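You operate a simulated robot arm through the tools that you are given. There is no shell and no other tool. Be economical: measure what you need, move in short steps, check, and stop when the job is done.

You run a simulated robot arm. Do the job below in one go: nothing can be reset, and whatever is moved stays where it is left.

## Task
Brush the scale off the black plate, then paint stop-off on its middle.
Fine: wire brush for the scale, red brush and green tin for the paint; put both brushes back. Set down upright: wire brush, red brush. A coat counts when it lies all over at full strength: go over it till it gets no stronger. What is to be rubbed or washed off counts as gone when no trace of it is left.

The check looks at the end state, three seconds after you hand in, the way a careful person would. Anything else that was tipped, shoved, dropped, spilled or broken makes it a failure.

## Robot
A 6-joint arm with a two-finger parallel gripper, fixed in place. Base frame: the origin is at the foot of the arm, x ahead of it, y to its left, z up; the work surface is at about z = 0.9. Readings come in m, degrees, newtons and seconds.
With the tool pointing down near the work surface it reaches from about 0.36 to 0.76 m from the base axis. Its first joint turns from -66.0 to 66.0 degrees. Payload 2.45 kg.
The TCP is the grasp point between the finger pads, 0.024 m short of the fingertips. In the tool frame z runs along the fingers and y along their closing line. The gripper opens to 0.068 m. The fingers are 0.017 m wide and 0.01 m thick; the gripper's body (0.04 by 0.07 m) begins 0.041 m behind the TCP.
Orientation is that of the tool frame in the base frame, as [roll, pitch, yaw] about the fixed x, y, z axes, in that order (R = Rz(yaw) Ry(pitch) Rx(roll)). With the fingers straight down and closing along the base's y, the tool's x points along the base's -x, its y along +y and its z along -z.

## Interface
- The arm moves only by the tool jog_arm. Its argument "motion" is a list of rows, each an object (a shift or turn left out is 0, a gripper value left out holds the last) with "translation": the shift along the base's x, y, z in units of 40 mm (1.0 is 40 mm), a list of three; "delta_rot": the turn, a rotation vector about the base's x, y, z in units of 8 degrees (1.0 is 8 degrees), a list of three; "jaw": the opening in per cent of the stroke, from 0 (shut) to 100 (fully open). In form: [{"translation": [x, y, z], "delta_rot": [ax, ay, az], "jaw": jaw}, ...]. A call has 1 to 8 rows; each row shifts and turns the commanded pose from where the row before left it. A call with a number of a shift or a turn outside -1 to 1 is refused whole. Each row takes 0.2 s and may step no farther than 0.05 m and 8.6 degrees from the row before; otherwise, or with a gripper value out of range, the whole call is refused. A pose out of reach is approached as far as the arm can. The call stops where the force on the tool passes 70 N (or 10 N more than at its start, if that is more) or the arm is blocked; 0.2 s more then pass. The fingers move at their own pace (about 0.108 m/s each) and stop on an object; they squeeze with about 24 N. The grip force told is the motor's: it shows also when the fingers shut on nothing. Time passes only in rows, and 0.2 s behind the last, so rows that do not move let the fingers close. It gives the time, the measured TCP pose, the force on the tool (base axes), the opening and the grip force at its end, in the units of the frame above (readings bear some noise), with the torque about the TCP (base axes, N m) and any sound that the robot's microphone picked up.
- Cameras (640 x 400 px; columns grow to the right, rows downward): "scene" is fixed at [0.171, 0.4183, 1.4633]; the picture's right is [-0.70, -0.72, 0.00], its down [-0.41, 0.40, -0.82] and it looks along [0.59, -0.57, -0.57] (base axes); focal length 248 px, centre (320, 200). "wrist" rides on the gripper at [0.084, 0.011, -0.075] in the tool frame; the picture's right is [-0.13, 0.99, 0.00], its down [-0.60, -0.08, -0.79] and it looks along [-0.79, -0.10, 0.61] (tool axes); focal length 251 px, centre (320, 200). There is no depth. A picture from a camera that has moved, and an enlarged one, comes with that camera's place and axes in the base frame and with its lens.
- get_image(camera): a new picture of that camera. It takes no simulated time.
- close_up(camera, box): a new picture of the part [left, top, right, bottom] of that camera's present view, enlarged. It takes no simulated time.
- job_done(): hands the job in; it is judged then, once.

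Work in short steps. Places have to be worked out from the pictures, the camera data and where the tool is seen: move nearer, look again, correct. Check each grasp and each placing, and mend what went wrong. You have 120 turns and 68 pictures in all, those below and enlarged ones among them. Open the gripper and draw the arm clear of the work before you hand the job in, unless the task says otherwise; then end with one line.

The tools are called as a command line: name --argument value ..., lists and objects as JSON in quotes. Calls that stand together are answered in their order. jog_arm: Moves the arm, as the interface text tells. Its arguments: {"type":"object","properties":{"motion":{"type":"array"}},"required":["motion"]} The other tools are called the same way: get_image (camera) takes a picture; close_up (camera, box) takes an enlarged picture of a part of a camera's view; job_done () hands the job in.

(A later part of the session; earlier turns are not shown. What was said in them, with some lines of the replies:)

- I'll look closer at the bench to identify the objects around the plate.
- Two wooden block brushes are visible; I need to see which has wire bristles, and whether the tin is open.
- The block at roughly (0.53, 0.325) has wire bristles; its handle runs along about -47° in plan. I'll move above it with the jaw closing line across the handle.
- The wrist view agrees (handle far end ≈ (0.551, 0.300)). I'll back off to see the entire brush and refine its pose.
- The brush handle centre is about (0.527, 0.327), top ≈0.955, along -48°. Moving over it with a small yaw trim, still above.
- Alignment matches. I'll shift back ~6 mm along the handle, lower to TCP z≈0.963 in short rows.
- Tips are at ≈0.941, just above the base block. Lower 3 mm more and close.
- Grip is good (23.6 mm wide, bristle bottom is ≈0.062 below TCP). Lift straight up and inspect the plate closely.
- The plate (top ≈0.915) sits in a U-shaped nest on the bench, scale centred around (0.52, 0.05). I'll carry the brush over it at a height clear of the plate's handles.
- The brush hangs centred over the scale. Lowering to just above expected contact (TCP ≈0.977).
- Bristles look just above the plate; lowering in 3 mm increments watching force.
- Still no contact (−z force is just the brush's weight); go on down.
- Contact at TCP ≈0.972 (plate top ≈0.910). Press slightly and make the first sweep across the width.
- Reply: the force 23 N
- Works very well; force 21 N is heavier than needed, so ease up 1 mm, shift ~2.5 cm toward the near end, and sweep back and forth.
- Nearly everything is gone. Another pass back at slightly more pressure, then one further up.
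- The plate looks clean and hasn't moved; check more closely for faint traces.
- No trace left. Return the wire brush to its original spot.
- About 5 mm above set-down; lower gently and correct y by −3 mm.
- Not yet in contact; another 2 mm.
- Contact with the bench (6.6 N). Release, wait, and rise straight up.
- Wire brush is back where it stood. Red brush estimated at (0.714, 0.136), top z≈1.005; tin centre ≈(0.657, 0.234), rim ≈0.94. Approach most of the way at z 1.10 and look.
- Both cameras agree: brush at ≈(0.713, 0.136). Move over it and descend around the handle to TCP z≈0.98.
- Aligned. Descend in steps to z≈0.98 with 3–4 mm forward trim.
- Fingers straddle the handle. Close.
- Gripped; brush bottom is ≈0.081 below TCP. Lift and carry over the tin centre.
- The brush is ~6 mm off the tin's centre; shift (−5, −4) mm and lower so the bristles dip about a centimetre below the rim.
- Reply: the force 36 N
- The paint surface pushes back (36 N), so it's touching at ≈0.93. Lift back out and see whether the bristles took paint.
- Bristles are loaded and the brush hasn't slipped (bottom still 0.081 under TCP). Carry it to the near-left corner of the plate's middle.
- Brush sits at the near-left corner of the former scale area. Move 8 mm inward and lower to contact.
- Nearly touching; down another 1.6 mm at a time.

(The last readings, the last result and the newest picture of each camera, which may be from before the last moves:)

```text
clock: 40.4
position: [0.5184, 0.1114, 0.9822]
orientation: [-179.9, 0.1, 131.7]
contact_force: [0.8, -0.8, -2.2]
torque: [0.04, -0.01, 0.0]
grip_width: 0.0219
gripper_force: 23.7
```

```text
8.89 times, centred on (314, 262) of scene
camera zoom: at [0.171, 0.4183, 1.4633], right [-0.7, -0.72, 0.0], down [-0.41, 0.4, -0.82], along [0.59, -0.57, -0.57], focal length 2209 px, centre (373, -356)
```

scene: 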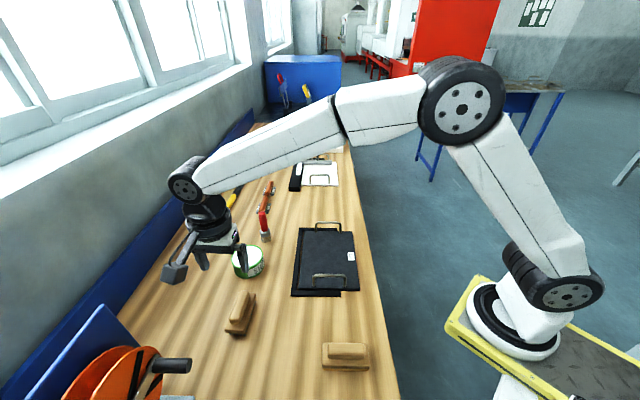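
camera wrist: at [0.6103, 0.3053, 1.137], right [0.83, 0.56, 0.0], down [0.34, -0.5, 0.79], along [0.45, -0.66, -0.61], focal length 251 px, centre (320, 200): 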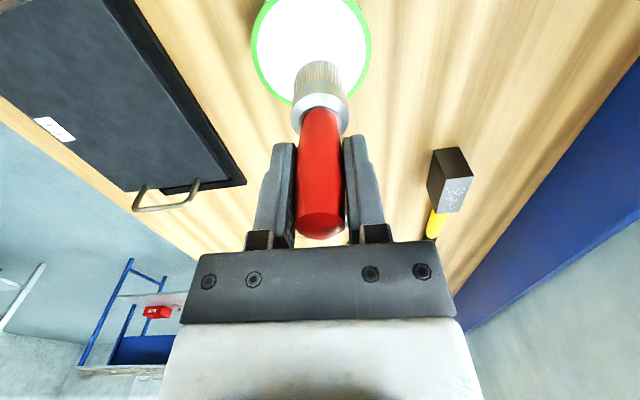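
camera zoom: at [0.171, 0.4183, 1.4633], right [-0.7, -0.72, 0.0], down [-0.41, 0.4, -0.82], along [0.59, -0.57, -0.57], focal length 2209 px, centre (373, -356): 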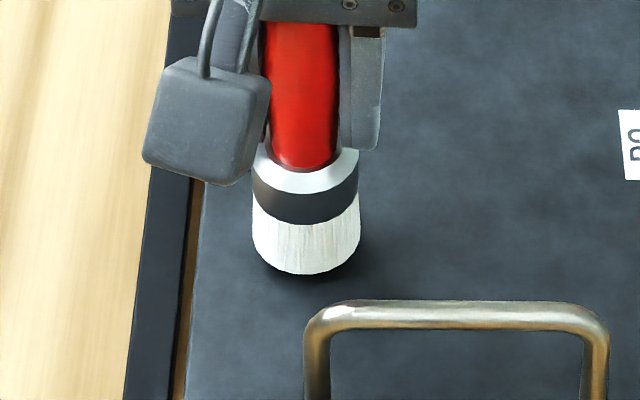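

Comparing images, the brush slid ~12 mm up in the grip during the dip, so contact should come near TCP ≈0.979. Continue lowering gently.

jog_arm --motion '[{"translation": [0, 0, -0.05]}, {}]'

```text
clock: 41.0
position: [0.5192, 0.11, 0.9793]
orientation: [-180.0, -0.1, 131.7]
contact_force: [0.3, -0.6, -0.3]
torque: [0.04, -0.01, 0.0]
grip_width: 0.0221
gripper_force: 23.6
```

jog_arm --motion '[{"translation": [0, 0, -0.05]}, {}]'

```text
clock: 41.6
position: [0.5175, 0.1102, 0.9774]
orientation: [-179.9, 0.0, 131.8]
contact_force: [-0.1, -0.1, -1.4]
torque: [0.02, 0.02, 0.0]
grip_width: 0.0221
gripper_force: 23.6
```

jog_arm --motion '[{"translation": [0, 0, -0.05]}, {}]'

```text
clock: 42.2
position: [0.5189, 0.111, 0.9761]
orientation: [-180.0, 0.2, 131.7]
contact_force: [-5.4, -4.2, 17.3]
torque: [-0.24, 0.3, -0.03]
grip_width: 0.0222
gripper_force: 24.7
```

Contact (17 N). Ease up slightly and draw the first stroke across, then look.

jog_arm --motion '[{"translation": [-0.1, -0.1, 0.02]}, {"translation": [-0.3, -0.3, 0]}, {"translation": [-0.3, -0.3, 0]}, {"translation": [-0.3, -0.3, 0]}, {"translation": [-0.3, -0.3, 0]}, {"translation": [-0.2, -0.2, 0]}, {}]'

close_up --camera "scene" --box '[284, 205, 364, 295]'

```text
clock: 43.8
position: [0.4603, 0.0518, 0.9776]
orientation: [179.9, 0.1, 131.6]
contact_force: [1.0, 1.6, 6.3]
torque: [0.03, -0.11, 0.0]
grip_width: 0.0221
gripper_force: 24.6
```

```text
4.44 times, centred on (324, 250) of scene
camera zoom: at [0.171, 0.4184, 1.4633], right [-0.7, -0.72, 0.0], down [-0.41, 0.4, -0.82], along [0.59, -0.57, -0.57], focal length 1105 px, centre (302, -22)
```

zoom: 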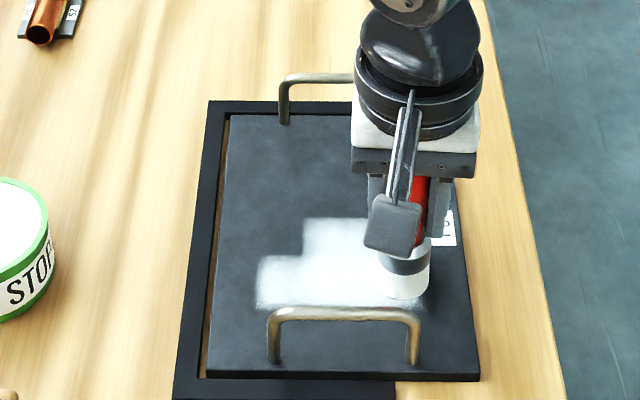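

Paint lays down well. Shift 2 cm up the plate and stroke back, then again.

jog_arm --motion '[{"translation": [0.35, -0.35, 0]}, {"translation": [0.3, 0.3, 0]}, {"translation": [0.3, 0.3, 0]}, {"translation": [0.3, 0.3, 0]}, {"translation": [0.3, 0.3, 0]}, {"translation": [0.3, 0.3, 0]}, {"translation": [0.35, -0.35, 0]}, {}]'

jog_arm --motion '[{"translation": [-0.3, -0.3, 0]}, {"translation": [-0.3, -0.3, 0]}, {"translation": [-0.3, -0.3, 0]}, {"translation": [-0.3, -0.3, 0]}, {"translation": [-0.3, -0.3, 0]}, {"translation": [0.35, -0.35, 0]}, {}]'

close_up --camera "scene" --box '[284, 205, 364, 295]'

```text
clock: 45.6
position: [0.5465, 0.0834, 0.9762]
orientation: [179.9, 0.1, 131.7]
contact_force: [0.0, 0.3, -1.4]
torque: [-0.03, 0.03, 0.02]
grip_width: 0.0219
gripper_force: 23.9
```

```text
clock: 47.2
position: [0.5025, 0.0078, 0.9781]
orientation: [-179.9, -0.1, 131.6]
contact_force: [-0.1, 0.0, -1.9]
torque: [-0.03, -0.02, 0.01]
grip_width: 0.0222
gripper_force: 23.9
```

```text
4.44 times, centred on (324, 250) of scene
camera zoom: at [0.1711, 0.4183, 1.4633], right [-0.7, -0.72, 0.0], down [-0.41, 0.4, -0.82], along [0.59, -0.57, -0.57], focal length 1105 px, centre (302, -22)
```

zoom: 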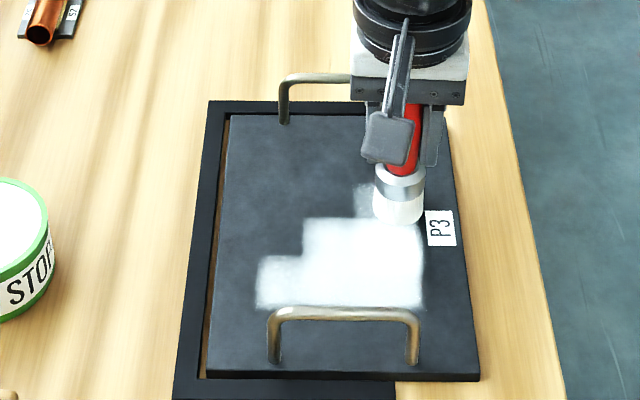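

Contact got lost during the later strokes. Lower ~1.5 mm and check force.

jog_arm --motion '[{"translation": [0, 0, -0.04]}, {}]'

```text
clock: 47.8
position: [0.5017, 0.0099, 0.976]
orientation: [-180.0, 0.1, 131.6]
contact_force: [-4.0, -1.7, 16.9]
torque: [-0.19, 0.22, -0.04]
grip_width: 0.0221
gripper_force: 23.6
```

Good contact. Stroke across to the left, shift up, and return.

jog_arm --motion '[{"translation": [0.3, 0.3, 0]}, {"translation": [0.3, 0.3, 0]}, {"translation": [0.3, 0.3, 0]}, {"translation": [0.3, 0.3, 0]}, {"translation": [0.3, 0.3, 0]}, {"translation": [-0.3, 0.3, 0]}, {}]'

close_up --camera "scene" --box '[284, 205, 364, 295]'

```text
clock: 49.4
position: [0.549, 0.0811, 0.9759]
orientation: [179.8, 0.1, 131.6]
contact_force: [5.7, -1.3, 13.8]
torque: [-0.15, -0.39, 0.0]
grip_width: 0.0221
gripper_force: 23.9
```

```text
4.44 times, centred on (324, 250) of scene
camera zoom: at [0.1709, 0.4183, 1.4634], right [-0.7, -0.72, 0.0], down [-0.41, 0.4, -0.82], along [0.59, -0.57, -0.57], focal length 1105 px, centre (302, -22)
```

zoom: 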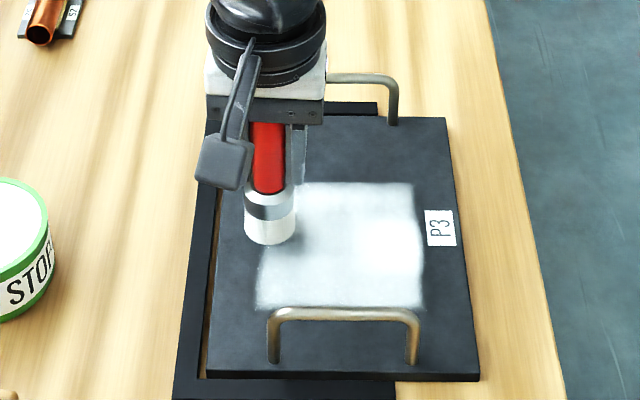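

Covering nicely; go over this row again, then continue to the far rows.

jog_arm --motion '[{"translation": [-0.3, -0.3, 0]}, {"translation": [-0.3, -0.3, 0]}, {"translation": [-0.3, -0.3, 0]}, {"translation": [-0.3, -0.3, 0]}, {"translation": [-0.3, -0.3, 0]}, {"translation": [0.35, -0.35, 0]}, {"translation": [0.35, -0.35, 0]}, {}]'

jog_arm --motion '[{"translation": [0.3, 0.3, 0]}, {"translation": [0.3, 0.3, 0]}, {"translation": [0.3, 0.3, 0]}, {"translation": [0.3, 0.3, 0]}, {"translation": [0.3, 0.3, 0]}, {}]'

close_up --camera "scene" --box '[284, 205, 364, 295]'

```text
clock: 51.2
position: [0.5147, -0.0075, 0.9751]
orientation: [-179.8, 0.0, 131.7]
contact_force: [-10.3, 6.3, 32.5]
torque: [0.56, 0.28, 0.09]
grip_width: 0.022
gripper_force: 24.0
```

```text
clock: 52.6
position: [0.579, 0.0511, 0.9769]
orientation: [179.9, 0.1, 131.7]
contact_force: [-8.3, -6.6, 31.4]
torque: [-0.41, 0.12, -0.05]
grip_width: 0.0222
gripper_force: 23.8
```

```text
4.44 times, centred on (324, 250) of scene
camera zoom: at [0.1702, 0.4181, 1.4635], right [-0.7, -0.72, 0.0], down [-0.41, 0.4, -0.82], along [0.59, -0.57, -0.57], focal length 1105 px, centre (302, -22)
```

zoom: 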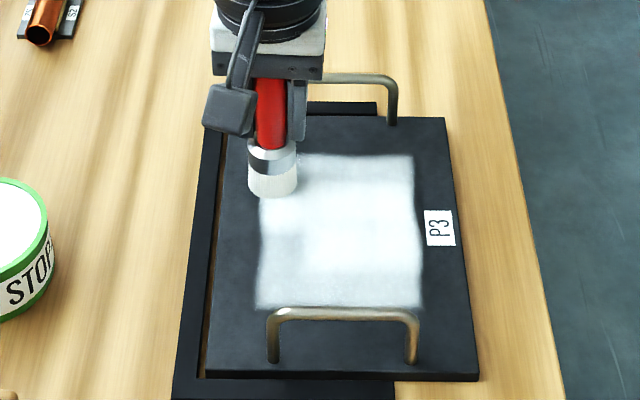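

The coat now covers about 137×110 mm, centred on the plate. I'll ease pressure slightly and test whether the field extends further by nudging the brush a bit outward at this far-left corner, then stroke back.

jog_arm --motion '[{"translation": [0.16, 0.14, 0.015]}, {"translation": [0.15, -0.15, 0]}, {"translation": [-0.15, -0.15, 0]}, {"translation": [-0.3, -0.3, 0]}, {"translation": [-0.3, -0.3, 0]}, {"translation": [-0.3, -0.3, 0]}, {"translation": [-0.3, -0.3, 0]}, {"translation": [-0.3, -0.3, 0]}]'

close_up --camera "scene" --box '[284, 205, 364, 295]'

```text
clock: 54.4
position: [0.5251, -0.0128, 0.9772]
orientation: [179.8, 0.2, 131.7]
contact_force: [4.7, 5.6, 13.4]
torque: [0.13, -0.31, 0.07]
grip_width: 0.0221
gripper_force: 24.3
```

```text
4.44 times, centred on (324, 250) of scene
camera zoom: at [0.1709, 0.4185, 1.4633], right [-0.7, -0.72, 0.0], down [-0.41, 0.4, -0.82], along [0.59, -0.57, -0.57], focal length 1105 px, centre (302, -22)
```

zoom: 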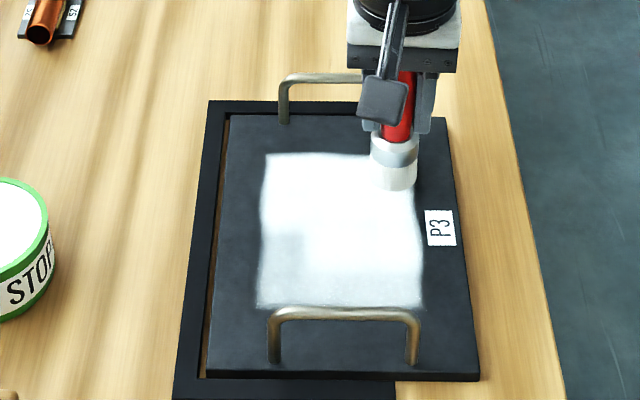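

The paint field is bounded there (no spread past the edge), so it's the full field. Now go over it in rows for full strength, working back toward the near side.

jog_arm --motion '[{"translation": [-0.38, 0.38, 0]}, {"translation": [0.32, 0.32, 0]}, {"translation": [0.32, 0.32, 0]}, {"translation": [0.32, 0.32, 0]}, {"translation": [0.32, 0.32, 0]}, {"translation": [0.32, 0.32, 0]}, {"translation": [-0.38, 0.38, 0]}]'

jog_arm --motion '[{"translation": [-0.32, -0.32, 0]}, {"translation": [-0.32, -0.32, 0]}, {"translation": [-0.32, -0.32, 0]}, {"translation": [-0.32, -0.32, 0]}, {"translation": [-0.32, -0.32, 0]}, {"translation": [-0.38, 0.38, 0]}]'

jog_arm --motion '[{"translation": [0.32, 0.32, 0]}, {"translation": [0.32, 0.32, 0]}, {"translation": [0.32, 0.32, 0]}, {"translation": [0.32, 0.32, 0]}, {"translation": [0.32, 0.32, 0]}, {"translation": [-0.38, 0.38, 0]}, {}]'

close_up --camera "scene" --box '[284, 205, 364, 295]'

```text
clock: 56.0
position: [0.5566, 0.0811, 0.9764]
orientation: [-180.0, 0.0, 131.7]
contact_force: [2.0, -0.5, 5.9]
torque: [-0.14, -0.27, 0.0]
grip_width: 0.0219
gripper_force: 24.0
```

```text
clock: 57.4
position: [0.4769, 0.0317, 0.9767]
orientation: [-179.7, 0.0, 131.6]
contact_force: [0.3, -1.9, 5.8]
torque: [-0.29, -0.17, -0.07]
grip_width: 0.0221
gripper_force: 24.2
```

```text
clock: 59.0
position: [0.5261, 0.1128, 0.9766]
orientation: [-180.0, 0.1, 131.8]
contact_force: [1.8, 0.7, 3.6]
torque: [-0.03, -0.18, 0.02]
grip_width: 0.0218
gripper_force: 24.5
```

```text
4.44 times, centred on (324, 250) of scene
camera zoom: at [0.171, 0.4184, 1.4633], right [-0.7, -0.72, 0.0], down [-0.41, 0.4, -0.82], along [0.59, -0.57, -0.57], focal length 1105 px, centre (302, -22)
```

zoom: 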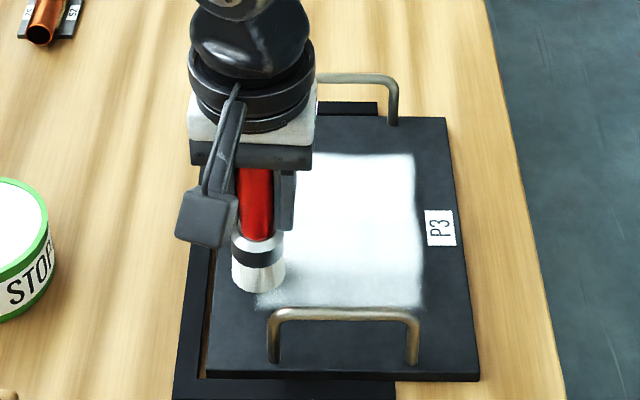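

Near edge is still weaker; make two strokes along it.

jog_arm --motion '[{"translation": [-0.33, -0.33, -0.01]}, {"translation": [-0.33, -0.33, 0]}, {"translation": [-0.33, -0.33, 0]}, {"translation": [-0.33, -0.33, 0]}, {"translation": [-0.33, -0.33, 0]}, {"translation": [-0.2, 0.2, 0]}]'

jog_arm --motion '[{"translation": [0.33, 0.33, 0]}, {"translation": [0.33, 0.33, 0]}, {"translation": [0.33, 0.33, 0]}, {"translation": [0.33, 0.33, 0]}, {"translation": [0.33, 0.33, 0]}, {"translation": [0, 0, 0.6]}, {"translation": [0.3, 0.3, 1]}, {}]'

close_up --camera "scene" --box '[284, 205, 364, 295]'

```text
clock: 60.4
position: [0.4555, 0.0529, 0.9769]
orientation: [179.9, 0.3, 131.8]
contact_force: [3.8, -5.6, 13.6]
torque: [-0.52, -0.27, 0.03]
grip_width: 0.0222
gripper_force: 24.2
```

```text
clock: 62.2
position: [0.5316, 0.1306, 1.038]
orientation: [-179.9, 0.0, 131.7]
contact_force: [-0.1, -0.5, -0.1]
torque: [0.0, 0.0, 0.01]
grip_width: 0.0219
gripper_force: 23.7
```

```text
4.44 times, centred on (324, 250) of scene
camera zoom: at [0.171, 0.4184, 1.4633], right [-0.7, -0.72, 0.0], down [-0.41, 0.4, -0.82], along [0.59, -0.57, -0.57], focal length 1105 px, centre (302, -22)
```

zoom: 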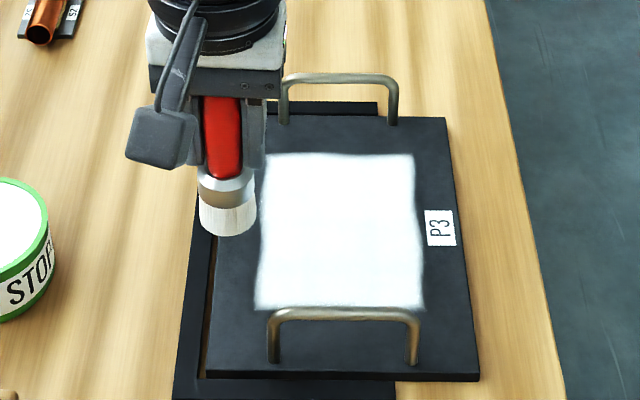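

Looks almost uniform; check closely.

close_up --camera "scene" --box '[310, 230, 350, 282]'

```text
7.69 times, centred on (330, 256) of scene
camera zoom: at [0.171, 0.4184, 1.4633], right [-0.7, -0.72, 0.0], down [-0.41, 0.4, -0.82], along [0.59, -0.57, -0.57], focal length 1912 px, centre (243, -231)
```

zoom: 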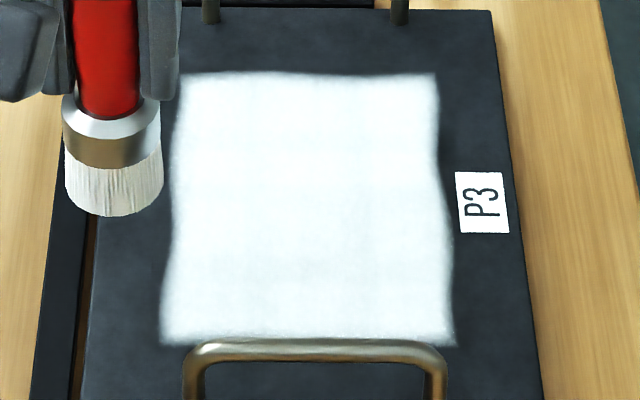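

A mostly full coat, but the bristles look half spent. Reload for a second full coat: back to the tin, dipping only to light contact this time (TCP ≈1.011).

jog_arm --motion '[{"translation": [0, 0, 0.7]}, {"translation": [0.76, 0.63, 0]}, {"translation": [0.76, 0.63, 0]}, {"translation": [0.76, 0.63, 0]}, {"translation": [0.76, 0.65, 0]}, {}, {"translation": [0, 0, -0.7]}, {"translation": [0, 0, -0.35]}]'

close_up --camera "scene" --box '[210, 210, 290, 290]'

```text
clock: 64.0
position: [0.6525, 0.2349, 1.0256]
orientation: [179.9, -0.1, 131.7]
contact_force: [0.7, 0.2, -1.3]
torque: [-0.01, -0.02, 0.0]
grip_width: 0.0217
gripper_force: 23.9
```

```text
5.00 times, centred on (250, 250) of scene
camera zoom: at [0.1711, 0.4184, 1.4633], right [-0.7, -0.72, 0.0], down [-0.41, 0.4, -0.82], along [0.59, -0.57, -0.57], focal length 1243 px, centre (670, -50)
```

zoom: 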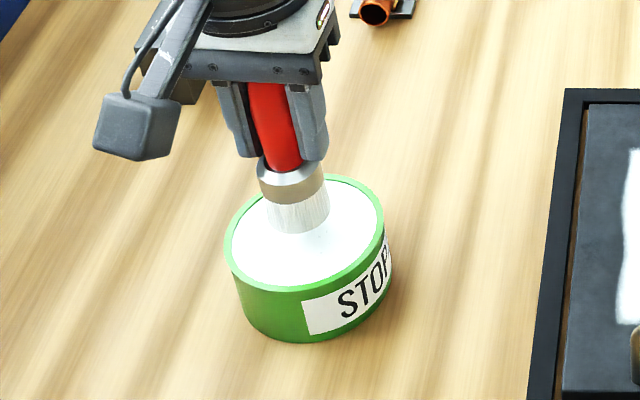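

Over the tin, ~13 mm above paint. Lower slowly.

jog_arm --motion '[{"translation": [-0.08, -0.06, -0.2]}, {"translation": [0, 0, -0.12]}, {}]'

```text
clock: 64.8
position: [0.6493, 0.2312, 1.012]
orientation: [-179.9, 0.0, 131.7]
contact_force: [-0.7, 0.1, -0.9]
torque: [0.01, 0.0, -0.01]
grip_width: 0.0222
gripper_force: 23.6
```

jog_arm --motion '[{"translation": [0, 0, -0.07]}, {}]'

```text
clock: 65.4
position: [0.6497, 0.2322, 1.0099]
orientation: [180.0, -0.1, 131.7]
contact_force: [-1.3, 0.1, 4.5]
torque: [-0.01, 0.03, -0.02]
grip_width: 0.022
gripper_force: 23.7
```

Light contact with the paint. Hold, lift, and carry to the far-left corner of the field.

jog_arm --motion '[{}, {}, {"translation": [0, 0, 0.4]}, {"translation": [0, 0, 0.7]}, {}, {"translation": [-0.42, -0.92, 0]}, {"translation": [-0.42, -0.92, 0]}]'

jog_arm --motion '[{"translation": [-0.42, -0.92, 0]}, {"translation": [-0.42, -0.92, 0]}, {"translation": [-0.05, -0.92, 0]}, {"translation": [0, 0, -0.9]}, {"translation": [0, 0, -0.8]}, {}]'

close_up --camera "scene" --box '[284, 205, 364, 295]'

```text
clock: 67.0
position: [0.6142, 0.1562, 1.0524]
orientation: [-180.0, 0.0, 131.7]
contact_force: [0.1, 0.3, -0.9]
torque: [0.01, -0.02, -0.03]
grip_width: 0.0218
gripper_force: 23.8
```

```text
clock: 68.4
position: [0.5791, 0.0461, 0.9841]
orientation: [179.9, 0.2, 131.6]
contact_force: [-0.4, 0.4, -0.9]
torque: [0.0, 0.01, 0.01]
grip_width: 0.0219
gripper_force: 24.1
```

```text
4.44 times, centred on (324, 250) of scene
camera zoom: at [0.1711, 0.4183, 1.4633], right [-0.7, -0.72, 0.0], down [-0.41, 0.4, -0.82], along [0.59, -0.57, -0.57], focal length 1105 px, centre (302, -22)
```

zoom: 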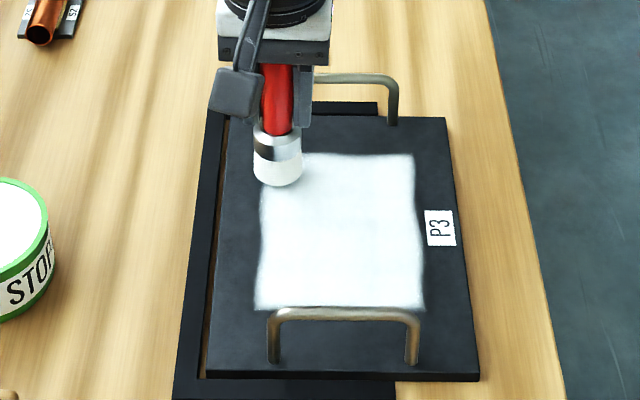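

Reloaded and at the far-left corner, ~7 mm up. Lower to contact.

jog_arm --motion '[{"translation": [0, 0, -0.15]}, {"translation": [0, 0, -0.06]}, {}]'

```text
clock: 69.2
position: [0.5793, 0.0467, 0.977]
orientation: [179.9, -0.1, 131.7]
contact_force: [0.3, 0.0, -0.1]
torque: [0.03, -0.03, 0.02]
grip_width: 0.0217
gripper_force: 24.2
```

At contact threshold; press 1 mm more and stroke rows across the whole field.

jog_arm --motion '[{"translation": [0.05, 0.05, -0.03]}, {"translation": [-0.33, -0.33, 0]}, {"translation": [-0.33, -0.33, 0]}, {"translation": [-0.33, -0.33, 0]}, {"translation": [-0.33, -0.33, 0]}, {"translation": [-0.3, -0.3, 0]}, {"translation": [-0.35, 0.35, 0]}]'

jog_arm --motion '[{"translation": [0.33, 0.33, 0]}, {"translation": [0.33, 0.33, 0]}, {"translation": [0.33, 0.33, 0]}, {"translation": [0.33, 0.33, 0]}, {"translation": [0.3, 0.3, 0]}, {"translation": [-0.35, 0.35, 0]}]'

jog_arm --motion '[{"translation": [-0.33, -0.33, 0]}, {"translation": [-0.33, -0.33, 0]}, {"translation": [-0.33, -0.33, 0]}, {"translation": [-0.33, -0.33, 0]}, {"translation": [-0.3, -0.3, 0]}, {"translation": [-0.35, 0.35, 0]}]'

jog_arm --motion '[{"translation": [0.33, 0.33, 0]}, {"translation": [0.33, 0.33, 0]}, {"translation": [0.33, 0.33, 0]}, {"translation": [0.33, 0.33, 0]}, {"translation": [0.3, 0.3, 0]}, {"translation": [-0.35, 0.35, 0]}]'

jog_arm --motion '[{"translation": [-0.33, -0.33, 0]}, {"translation": [-0.33, -0.33, 0]}, {"translation": [-0.33, -0.33, 0]}, {"translation": [-0.33, -0.33, 0]}, {"translation": [-0.3, -0.3, 0]}, {"translation": [-0.2, 0.2, 0]}]'

close_up --camera "scene" --box '[284, 205, 364, 295]'

```text
clock: 70.8
position: [0.5056, -0.003, 0.9763]
orientation: [179.9, 0.2, 131.7]
contact_force: [4.5, -7.3, 18.4]
torque: [-0.5, -0.29, 0.01]
grip_width: 0.022
gripper_force: 23.6
```

```text
clock: 72.2
position: [0.5553, 0.0765, 0.976]
orientation: [179.8, 0.2, 131.8]
contact_force: [6.6, -3.6, 16.0]
torque: [-0.23, -0.33, 0.01]
grip_width: 0.0218
gripper_force: 24.2
```

```text
clock: 73.6
position: [0.4752, 0.0243, 0.9768]
orientation: [-180.0, 0.2, 131.7]
contact_force: [2.4, -6.4, 13.6]
torque: [-0.4, -0.2, -0.02]
grip_width: 0.0219
gripper_force: 23.9
```

```text
clock: 75.0
position: [0.5269, 0.1053, 0.9766]
orientation: [180.0, -0.1, 131.7]
contact_force: [0.9, -0.9, -1.0]
torque: [0.01, -0.01, -0.01]
grip_width: 0.0218
gripper_force: 24.3
```

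```text
clock: 76.4
position: [0.4536, 0.0477, 0.977]
orientation: [179.9, -0.1, 131.7]
contact_force: [0.7, -0.4, 0.4]
torque: [-0.05, -0.03, -0.03]
grip_width: 0.0221
gripper_force: 24.2
```

```text
4.44 times, centred on (324, 250) of scene
camera zoom: at [0.171, 0.4183, 1.4633], right [-0.7, -0.72, 0.0], down [-0.41, 0.4, -0.82], along [0.59, -0.57, -0.57], focal length 1105 px, centre (302, -22)
```

zoom: 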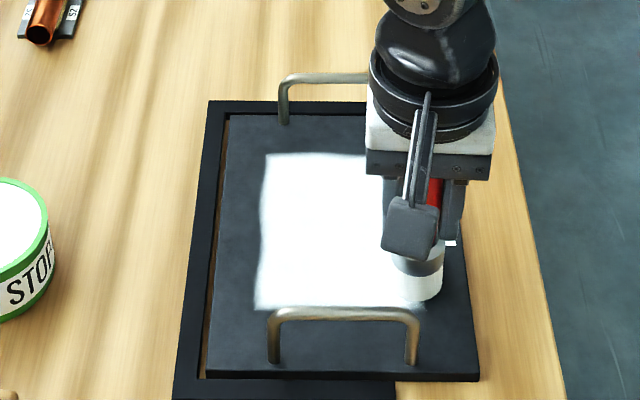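

Whiter everywhere. The last near rows had marginal contact; press ~1 mm and repeat them.

jog_arm --motion '[{"translation": [0.1, 0.1, -0.03]}, {"translation": [0.33, 0.33, 0]}, {"translation": [0.33, 0.33, 0]}, {"translation": [0.33, 0.33, 0]}, {"translation": [0.33, 0.33, 0]}, {"translation": [0.25, 0.25, 0]}, {"translation": [0.3, -0.3, 0]}]'

jog_arm --motion '[{"translation": [-0.33, -0.33, 0]}, {"translation": [-0.33, -0.33, 0]}, {"translation": [-0.33, -0.33, 0]}, {"translation": [-0.33, -0.33, 0]}, {"translation": [-0.25, -0.25, 0]}, {"translation": [-0.4, 0.4, 0]}]'

jog_arm --motion '[{"translation": [0.33, 0.33, 0]}, {"translation": [0.33, 0.33, 0]}, {"translation": [0.33, 0.33, 0]}, {"translation": [0.33, 0.33, 0]}, {"translation": [0.25, 0.25, 0]}, {"translation": [0, 0, 0.6]}, {"translation": [0.5, 0.5, 0.8]}, {}]'

close_up --camera "scene" --box '[300, 228, 355, 288]'

```text
clock: 78.0
position: [0.5328, 0.1049, 0.9765]
orientation: [179.7, 0.1, 131.7]
contact_force: [-6.8, 10.4, 29.2]
torque: [0.5, 0.36, 0.0]
grip_width: 0.0219
gripper_force: 23.8
```

```text
clock: 79.4
position: [0.4549, 0.0565, 0.9763]
orientation: [179.9, 0.1, 131.7]
contact_force: [7.8, -9.2, 28.8]
torque: [-0.53, -0.28, 0.01]
grip_width: 0.022
gripper_force: 24.1
```

```text
clock: 81.2
position: [0.536, 0.1399, 1.0296]
orientation: [180.0, 0.0, 131.7]
contact_force: [-0.1, 0.2, -1.0]
torque: [-0.01, 0.03, 0.02]
grip_width: 0.022
gripper_force: 24.0
```

```text
6.67 times, centred on (328, 258) of scene
camera zoom: at [0.171, 0.4184, 1.4633], right [-0.7, -0.72, 0.0], down [-0.41, 0.4, -0.82], along [0.59, -0.57, -0.57], focal length 1657 px, centre (270, -187)
```

zoom: 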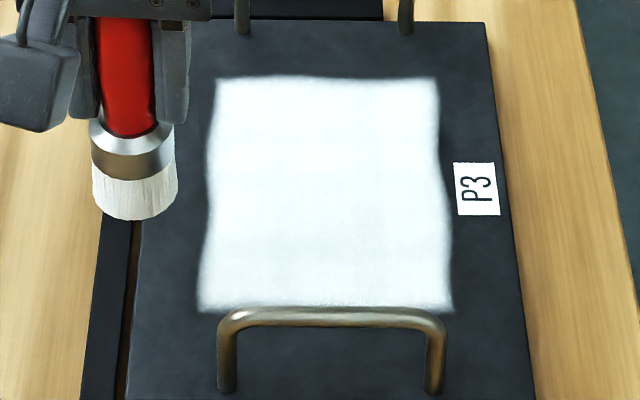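

Uniform now. Check from the wrist camera, including the strip hidden behind the near handle.

get_image --camera "wrist"

```text
15 pictures are left
camera wrist: at [0.4884, 0.2107, 1.1047], right [0.83, 0.56, 0.0], down [0.34, -0.5, 0.79], along [0.45, -0.66, -0.61], focal length 251 px, centre (320, 200)
```

wrist: 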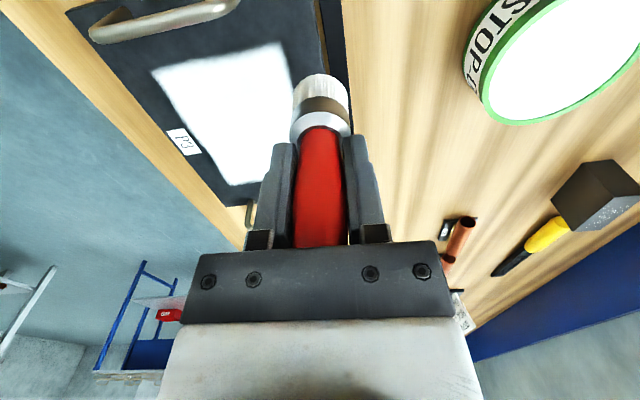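

close_up --camera "wrist" --box '[130, 30, 310, 200]'

```text
2.35 times, centred on (220, 115) of wrist
camera zoom: at [0.4884, 0.2107, 1.1047], right [0.83, 0.56, 0.0], down [0.34, -0.5, 0.79], along [0.45, -0.66, -0.61], focal length 592 px, centre (555, 400)
```

zoom: 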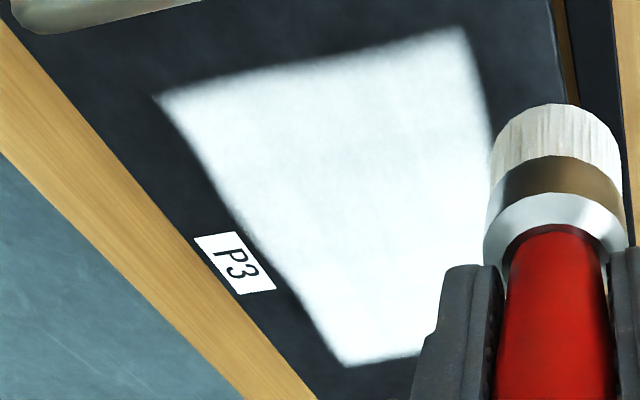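

The near edge row looks slightly weaker. Reload and go over the near rows again to be sure it gets no stronger.

jog_arm --motion '[{"translation": [0, 0, 0.7]}, {"translation": [0.72, 0.58, 0]}, {"translation": [0.72, 0.58, 0]}, {"translation": [0.72, 0.58, 0]}, {"translation": [0.72, 0.58, 0]}, {}, {"translation": [0, 0, -0.7]}, {"translation": [0, 0, -0.2]}]'

jog_arm --motion '[{"translation": [0, 0, -0.2]}, {}]'

```text
clock: 83.0
position: [0.6517, 0.2303, 1.0217]
orientation: [-179.8, 0.0, 131.6]
contact_force: [-0.4, 0.4, -0.9]
torque: [-0.02, 0.02, -0.01]
grip_width: 0.0217
gripper_force: 23.7
```

```text
clock: 83.6
position: [0.6508, 0.2311, 1.0145]
orientation: [-179.9, 0.0, 131.7]
contact_force: [0.6, -0.9, -1.1]
torque: [-0.02, 0.01, 0.0]
grip_width: 0.0219
gripper_force: 23.7
```

jog_arm --motion '[{"translation": [0, 0, -0.09]}, {}]'

```text
clock: 84.2
position: [0.651, 0.2315, 1.0108]
orientation: [-179.9, 0.1, 131.7]
contact_force: [0.1, -0.2, -1.3]
torque: [0.0, -0.03, 0.01]
grip_width: 0.0218
gripper_force: 23.7
```

jog_arm --motion '[{"translation": [0, 0, -0.05]}, {}]'

```text
clock: 84.8
position: [0.6518, 0.2313, 1.0102]
orientation: [179.9, 0.1, 131.8]
contact_force: [-2.9, -0.2, 9.5]
torque: [0.07, 0.34, 0.04]
grip_width: 0.022
gripper_force: 23.8
```

Loaded. Lift and go to the near-left corner of the field.

jog_arm --motion '[{}, {"translation": [0, 0, 0.4]}, {"translation": [0, 0, 0.7]}, {}, {"translation": [-0.847, -0.715, 0]}, {"translation": [-0.847, -0.715, 0]}, {"translation": [-0.847, -0.715, 0]}, {"translation": [-0.847, -0.715, 0]}]'

jog_arm --motion '[{"translation": [0, 0, -0.9]}, {"translation": [0, 0, -0.9]}, {"translation": [0, 0, -0.05]}, {}]'

```text
clock: 86.6
position: [0.5159, 0.1177, 1.052]
orientation: [-179.9, 0.1, 131.7]
contact_force: [-0.3, 0.3, -1.0]
torque: [-0.01, 0.03, 0.0]
grip_width: 0.022
gripper_force: 24.0
```

```text
clock: 87.6
position: [0.5164, 0.1193, 0.9793]
orientation: [-180.0, -0.1, 131.8]
contact_force: [0.1, 0.1, -0.4]
torque: [0.01, -0.01, -0.02]
grip_width: 0.0219
gripper_force: 24.0
```

jog_arm --motion '[{"translation": [0, 0, -0.07]}, {}]'

```text
clock: 88.2
position: [0.5157, 0.1166, 0.9776]
orientation: [179.9, 0.0, 131.8]
contact_force: [-0.4, 0.4, 0.7]
torque: [0.05, 0.04, 0.01]
grip_width: 0.022
gripper_force: 23.8
```

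Contact starting; press ~1 mm and stroke the near rows several times.

jog_arm --motion '[{"translation": [-0.05, 0, -0.025]}, {"translation": [-0.33, -0.33, 0]}, {"translation": [-0.33, -0.33, 0]}, {"translation": [-0.33, -0.33, 0]}, {"translation": [-0.33, -0.33, 0]}, {"translation": [-0.33, -0.33, 0]}, {}]'

jog_arm --motion '[{"translation": [0.33, 0.33, 0]}, {"translation": [0.33, 0.33, 0]}, {"translation": [0.33, 0.33, 0]}, {"translation": [0.33, 0.33, 0]}, {"translation": [0.33, 0.33, 0]}, {"translation": [0.3, -0.3, 0]}]'

jog_arm --motion '[{"translation": [-0.33, -0.33, 0]}, {"translation": [-0.33, -0.33, 0]}, {"translation": [-0.33, -0.33, 0]}, {"translation": [-0.33, -0.33, 0]}, {"translation": [-0.33, -0.33, 0]}, {"translation": [0.3, -0.3, 0]}]'

jog_arm --motion '[{"translation": [0.33, 0.33, 0]}, {"translation": [0.33, 0.33, 0]}, {"translation": [0.33, 0.33, 0]}, {"translation": [0.33, 0.33, 0]}, {"translation": [0.33, 0.33, 0]}, {"translation": [0.3, -0.3, 0]}]'

close_up --camera "scene" --box '[290, 218, 360, 288]'

```text
clock: 89.8
position: [0.4489, 0.0526, 0.9766]
orientation: [179.8, 0.3, 131.7]
contact_force: [6.4, 5.7, 23.0]
torque: [0.55, -0.15, -0.1]
grip_width: 0.0219
gripper_force: 23.8
```

```text
clock: 91.2
position: [0.5275, 0.1086, 0.9762]
orientation: [179.6, 0.2, 131.7]
contact_force: [-7.7, 12.0, 31.6]
torque: [0.48, 0.39, 0.0]
grip_width: 0.0216
gripper_force: 24.2
```

```text
clock: 92.6
position: [0.4707, 0.0274, 0.976]
orientation: [-179.9, 0.0, 131.7]
contact_force: [-11.0, 10.6, 42.5]
torque: [0.76, 0.05, 0.12]
grip_width: 0.022
gripper_force: 23.8
```

```text
clock: 94.0
position: [0.55, 0.083, 0.9767]
orientation: [179.8, 0.1, 131.8]
contact_force: [-4.5, 7.4, 19.8]
torque: [0.24, 0.07, -0.01]
grip_width: 0.0218
gripper_force: 23.6
```

```text
5.71 times, centred on (325, 253) of scene
camera zoom: at [0.1705, 0.4186, 1.4634], right [-0.7, -0.72, 0.0], down [-0.41, 0.4, -0.82], along [0.59, -0.57, -0.57], focal length 1420 px, centre (291, -103)
```

zoom: 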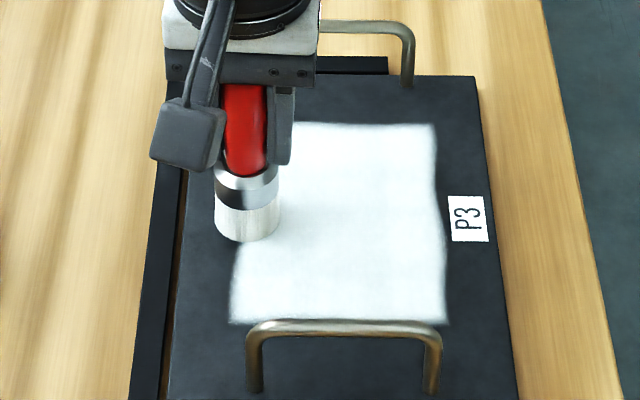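

Finish with another three strokes over the far rows at slightly less pressure, then lift clear.

jog_arm --motion '[{"translation": [-0.33, -0.33, 0.01]}, {"translation": [-0.33, -0.33, 0]}, {"translation": [-0.33, -0.33, 0]}, {"translation": [-0.33, -0.33, 0]}, {"translation": [-0.33, -0.33, 0]}, {"translation": [0.4, -0.4, 0]}]'

jog_arm --motion '[{"translation": [0.33, 0.33, 0]}, {"translation": [0.33, 0.33, 0]}, {"translation": [0.33, 0.33, 0]}, {"translation": [0.33, 0.33, 0]}, {"translation": [0.33, 0.33, 0]}, {"translation": [0.4, -0.4, 0]}]'

jog_arm --motion '[{"translation": [-0.33, -0.33, 0]}, {"translation": [-0.33, -0.33, 0]}, {"translation": [-0.33, -0.33, 0]}, {"translation": [-0.33, -0.33, 0]}, {"translation": [-0.33, -0.33, 0]}]'

jog_arm --motion '[{"translation": [0.33, 0.33, 0]}, {"translation": [0.33, 0.33, 0]}, {"translation": [0.33, 0.33, 0]}, {"translation": [0.33, 0.33, 0]}, {"translation": [0.33, 0.33, 0]}, {"translation": [0, 0, 0.6]}, {"translation": [0.4, 0.4, 0.9]}, {}]'

close_up --camera "scene" --box '[290, 218, 360, 288]'

```text
clock: 95.4
position: [0.4995, 0.0002, 0.9765]
orientation: [-179.9, -0.1, 131.7]
contact_force: [-6.5, 3.6, 19.0]
torque: [0.13, 0.2, -0.02]
grip_width: 0.0221
gripper_force: 24.0
```

```text
clock: 96.8
position: [0.5818, 0.0495, 0.9771]
orientation: [-180.0, 0.0, 131.6]
contact_force: [-2.0, 4.7, 9.5]
torque: [0.14, 0.03, 0.03]
grip_width: 0.0218
gripper_force: 24.0
```

```text
clock: 98.0
position: [0.5148, -0.0175, 0.9763]
orientation: [180.0, 0.1, 131.7]
contact_force: [6.1, 4.7, 16.5]
torque: [0.05, -0.45, 0.09]
grip_width: 0.022
gripper_force: 24.3
```

```text
clock: 99.8
position: [0.598, 0.0642, 1.035]
orientation: [180.0, 0.1, 131.7]
contact_force: [-0.4, 0.0, -1.1]
torque: [0.01, 0.0, 0.01]
grip_width: 0.0221
gripper_force: 24.1
```

```text
5.71 times, centred on (325, 253) of scene
camera zoom: at [0.171, 0.4184, 1.4633], right [-0.7, -0.72, 0.0], down [-0.41, 0.4, -0.82], along [0.59, -0.57, -0.57], focal length 1420 px, centre (291, -103)
```

zoom: 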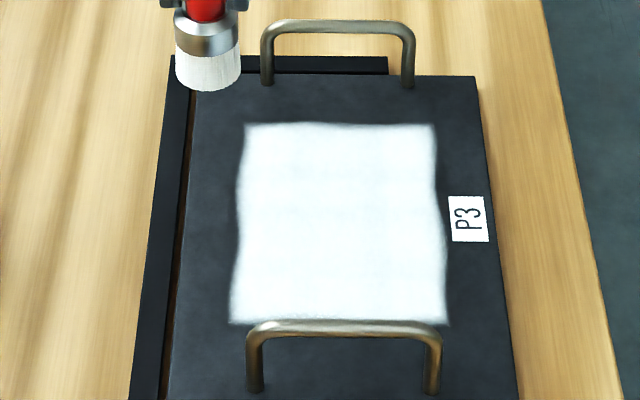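

The coat is uniform and full. Return the red brush to its original spot (0.713, 0.1345).

jog_arm --motion '[{"translation": [0, 0, 0.5]}, {"translation": [0.72, 0.44, 0]}, {"translation": [0.72, 0.44, 0]}, {"translation": [0.72, 0.44, 0]}, {"translation": [0.72, 0.44, 0]}, {}, {"translation": [0, 0, -0.9]}, {"translation": [0, 0, -0.7]}]'

close_up --camera "scene" --box '[220, 190, 310, 280]'

```text
clock: 101.6
position: [0.7138, 0.1364, 0.9917]
orientation: [-180.0, 0.0, 131.6]
contact_force: [0.8, -0.6, -1.2]
torque: [-0.03, 0.0, -0.01]
grip_width: 0.0216
gripper_force: 24.1
```

```text
4.44 times, centred on (265, 235) of scene
camera zoom: at [0.1711, 0.4184, 1.4633], right [-0.7, -0.72, 0.0], down [-0.41, 0.4, -0.82], along [0.59, -0.57, -0.57], focal length 1105 px, centre (564, 44)
```

zoom: 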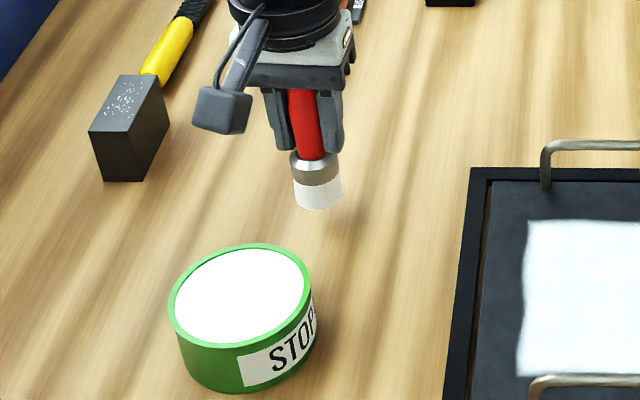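

Above its place and upright. Lower toward bench contact (TCP ≈0.967).

jog_arm --motion '[{"translation": [0, -0.03, -0.4]}, {"translation": [0, 0, -0.14]}, {}]'

jog_arm --motion '[{"translation": [0, 0, -0.05]}, {}]'

```text
clock: 102.4
position: [0.713, 0.1356, 0.9718]
orientation: [-180.0, 0.0, 131.7]
contact_force: [0.1, 0.0, -0.7]
torque: [0.03, -0.02, 0.03]
grip_width: 0.0218
gripper_force: 23.7
```

```text
clock: 103.0
position: [0.7125, 0.1345, 0.9677]
orientation: [-180.0, 0.1, 131.6]
contact_force: [0.3, 0.4, -1.2]
torque: [-0.01, 0.02, -0.01]
grip_width: 0.0219
gripper_force: 23.9
```

jog_arm --motion '[{"translation": [0, 0, -0.05]}, {}]'

```text
clock: 103.6
position: [0.7133, 0.1357, 0.9662]
orientation: [179.9, 0.1, 131.8]
contact_force: [-2.6, -0.3, 7.5]
torque: [-0.09, 0.1, 0.0]
grip_width: 0.0219
gripper_force: 23.6
```

On the bench (7.5 N). Open gently and check before rising.

jog_arm --motion '[{"translation": [0, 0, 0.01]}, {"jaw": 45}, {"jaw": 70}, {"jaw": 100}, {}]'

close_up --camera "scene" --box '[220, 190, 310, 280]'

```text
clock: 104.8
position: [0.7127, 0.1344, 0.9671]
orientation: [-180.0, 0.1, 131.8]
contact_force: [-0.5, 1.2, 7.2]
torque: [-0.02, 0.0, 0.01]
grip_width: 0.0678
gripper_force: 0.0
```

```text
4.44 times, centred on (265, 235) of scene
camera zoom: at [0.1708, 0.4183, 1.4634], right [-0.7, -0.72, 0.0], down [-0.41, 0.4, -0.82], along [0.59, -0.57, -0.57], focal length 1105 px, centre (564, 44)
```

zoom: 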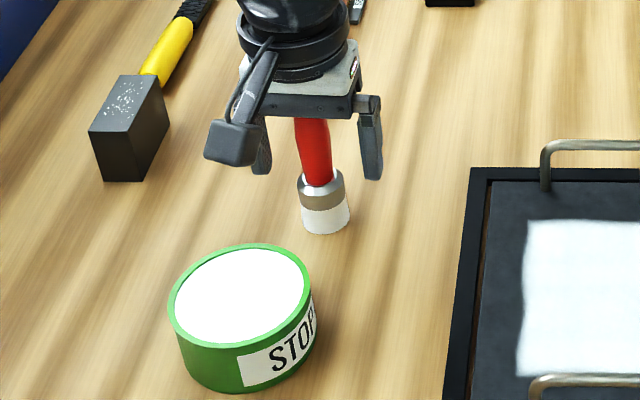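

Released and standing (palm lightly touching the handle top). Rise straight up.

jog_arm --motion '[{"translation": [0, 0, 0.1]}, {"translation": [0, 0, 0.3]}, {"translation": [0, 0, 0.7]}, {"translation": [0, 0, 1]}, {"translation": [0, 0, 1]}, {"translation": [0, 0, 1]}, {"translation": [-0.9, 0, 0.6]}, {"translation": [-0.9, 0, 0.6]}]'

close_up --camera "scene" --box '[200, 180, 370, 380]'

close_up --camera "scene" --box '[220, 190, 310, 280]'

```text
clock: 106.6
position: [0.64, 0.1335, 1.1796]
orientation: [180.0, 0.0, 131.7]
contact_force: [-0.1, 0.5, 0.3]
torque: [0.01, 0.01, 0.0]
grip_width: 0.0676
gripper_force: 0.0
```

```text
2.00 times, centred on (285, 280) of scene
camera zoom: at [0.171, 0.4183, 1.4633], right [-0.7, -0.72, 0.0], down [-0.41, 0.4, -0.82], along [0.59, -0.57, -0.57], focal length 497 px, centre (390, 40)
```

zoom: 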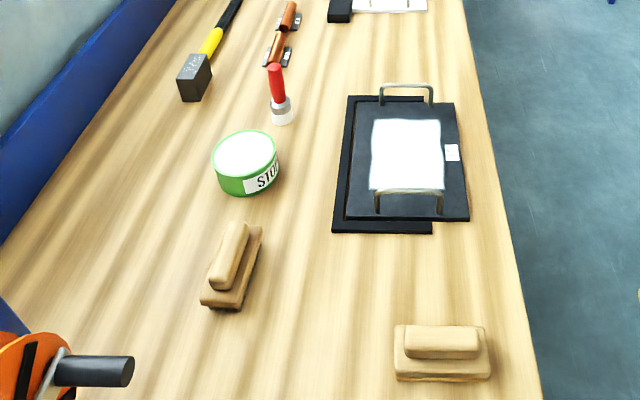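

```text
4.44 times, centred on (265, 235) of scene
camera zoom: at [0.171, 0.4183, 1.4633], right [-0.7, -0.72, 0.0], down [-0.41, 0.4, -0.82], along [0.59, -0.57, -0.57], focal length 1105 px, centre (564, 44)
```

zoom: 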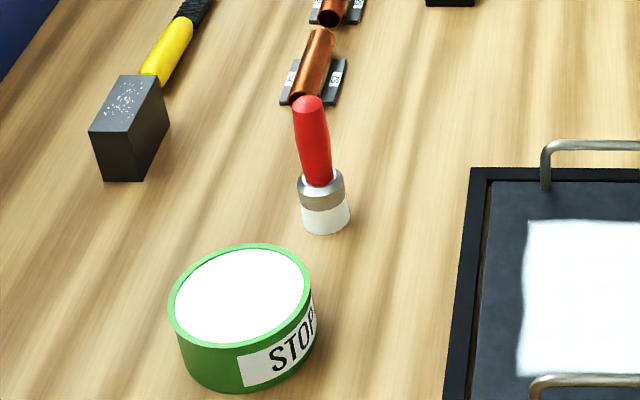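

Everything stands properly. Draw the arm farther up and take a last look at the coat from the wrist.

jog_arm --motion '[{"translation": [-0.9, 0.3, 0.5]}, {"translation": [-0.9, 0.3, 0.5]}, {"translation": [-0.9, 0.3, 0.5]}, {"translation": [-0.3, 0.3, 0.5]}]'

get_image --camera "wrist"

close_up --camera "wrist" --box '[170, 20, 330, 140]'

```text
clock: 107.6
position: [0.52, 0.1831, 1.2575]
orientation: [-179.9, 0.0, 131.8]
contact_force: [0.3, -0.1, 0.2]
torque: [0.0, 0.01, -0.01]
grip_width: 0.068
gripper_force: 0.1
```

```text
7 pictures are left
camera wrist: at [0.4726, 0.2525, 1.3339], right [0.83, 0.56, 0.0], down [0.34, -0.5, 0.79], along [0.45, -0.66, -0.61], focal length 251 px, centre (320, 200)
```

wrist: 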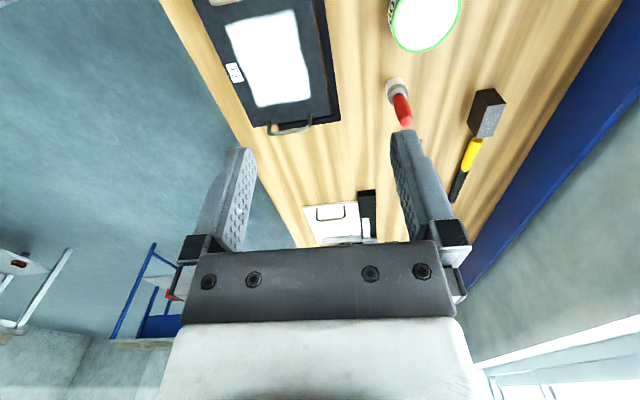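

```text
3.33 times, centred on (250, 80) of wrist
camera zoom: at [0.4726, 0.2525, 1.3339], right [0.83, 0.56, 0.0], down [0.34, -0.5, 0.79], along [0.45, -0.66, -0.61], focal length 838 px, centre (553, 600)
```

zoom: 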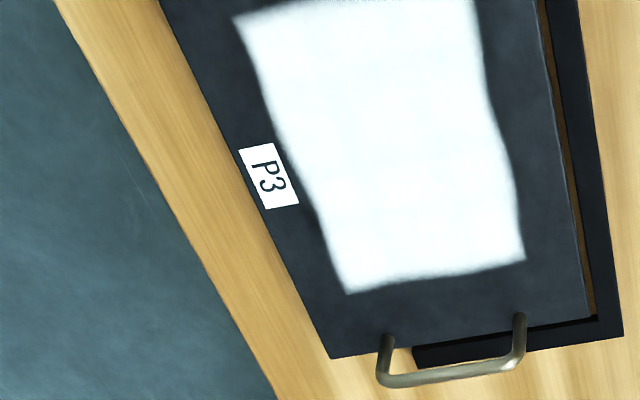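

The coat is even and strong, the plate is in its nest, both brushes stand upright at their spots, and the arm is clear with the gripper open. I'm handing in.

job_done

```text
The job is handed in.
```

I brushed the scale off the black plate until no trace showed and gave its middle an even, full coat of stop-off. Both brushes are back upright in their original spots.
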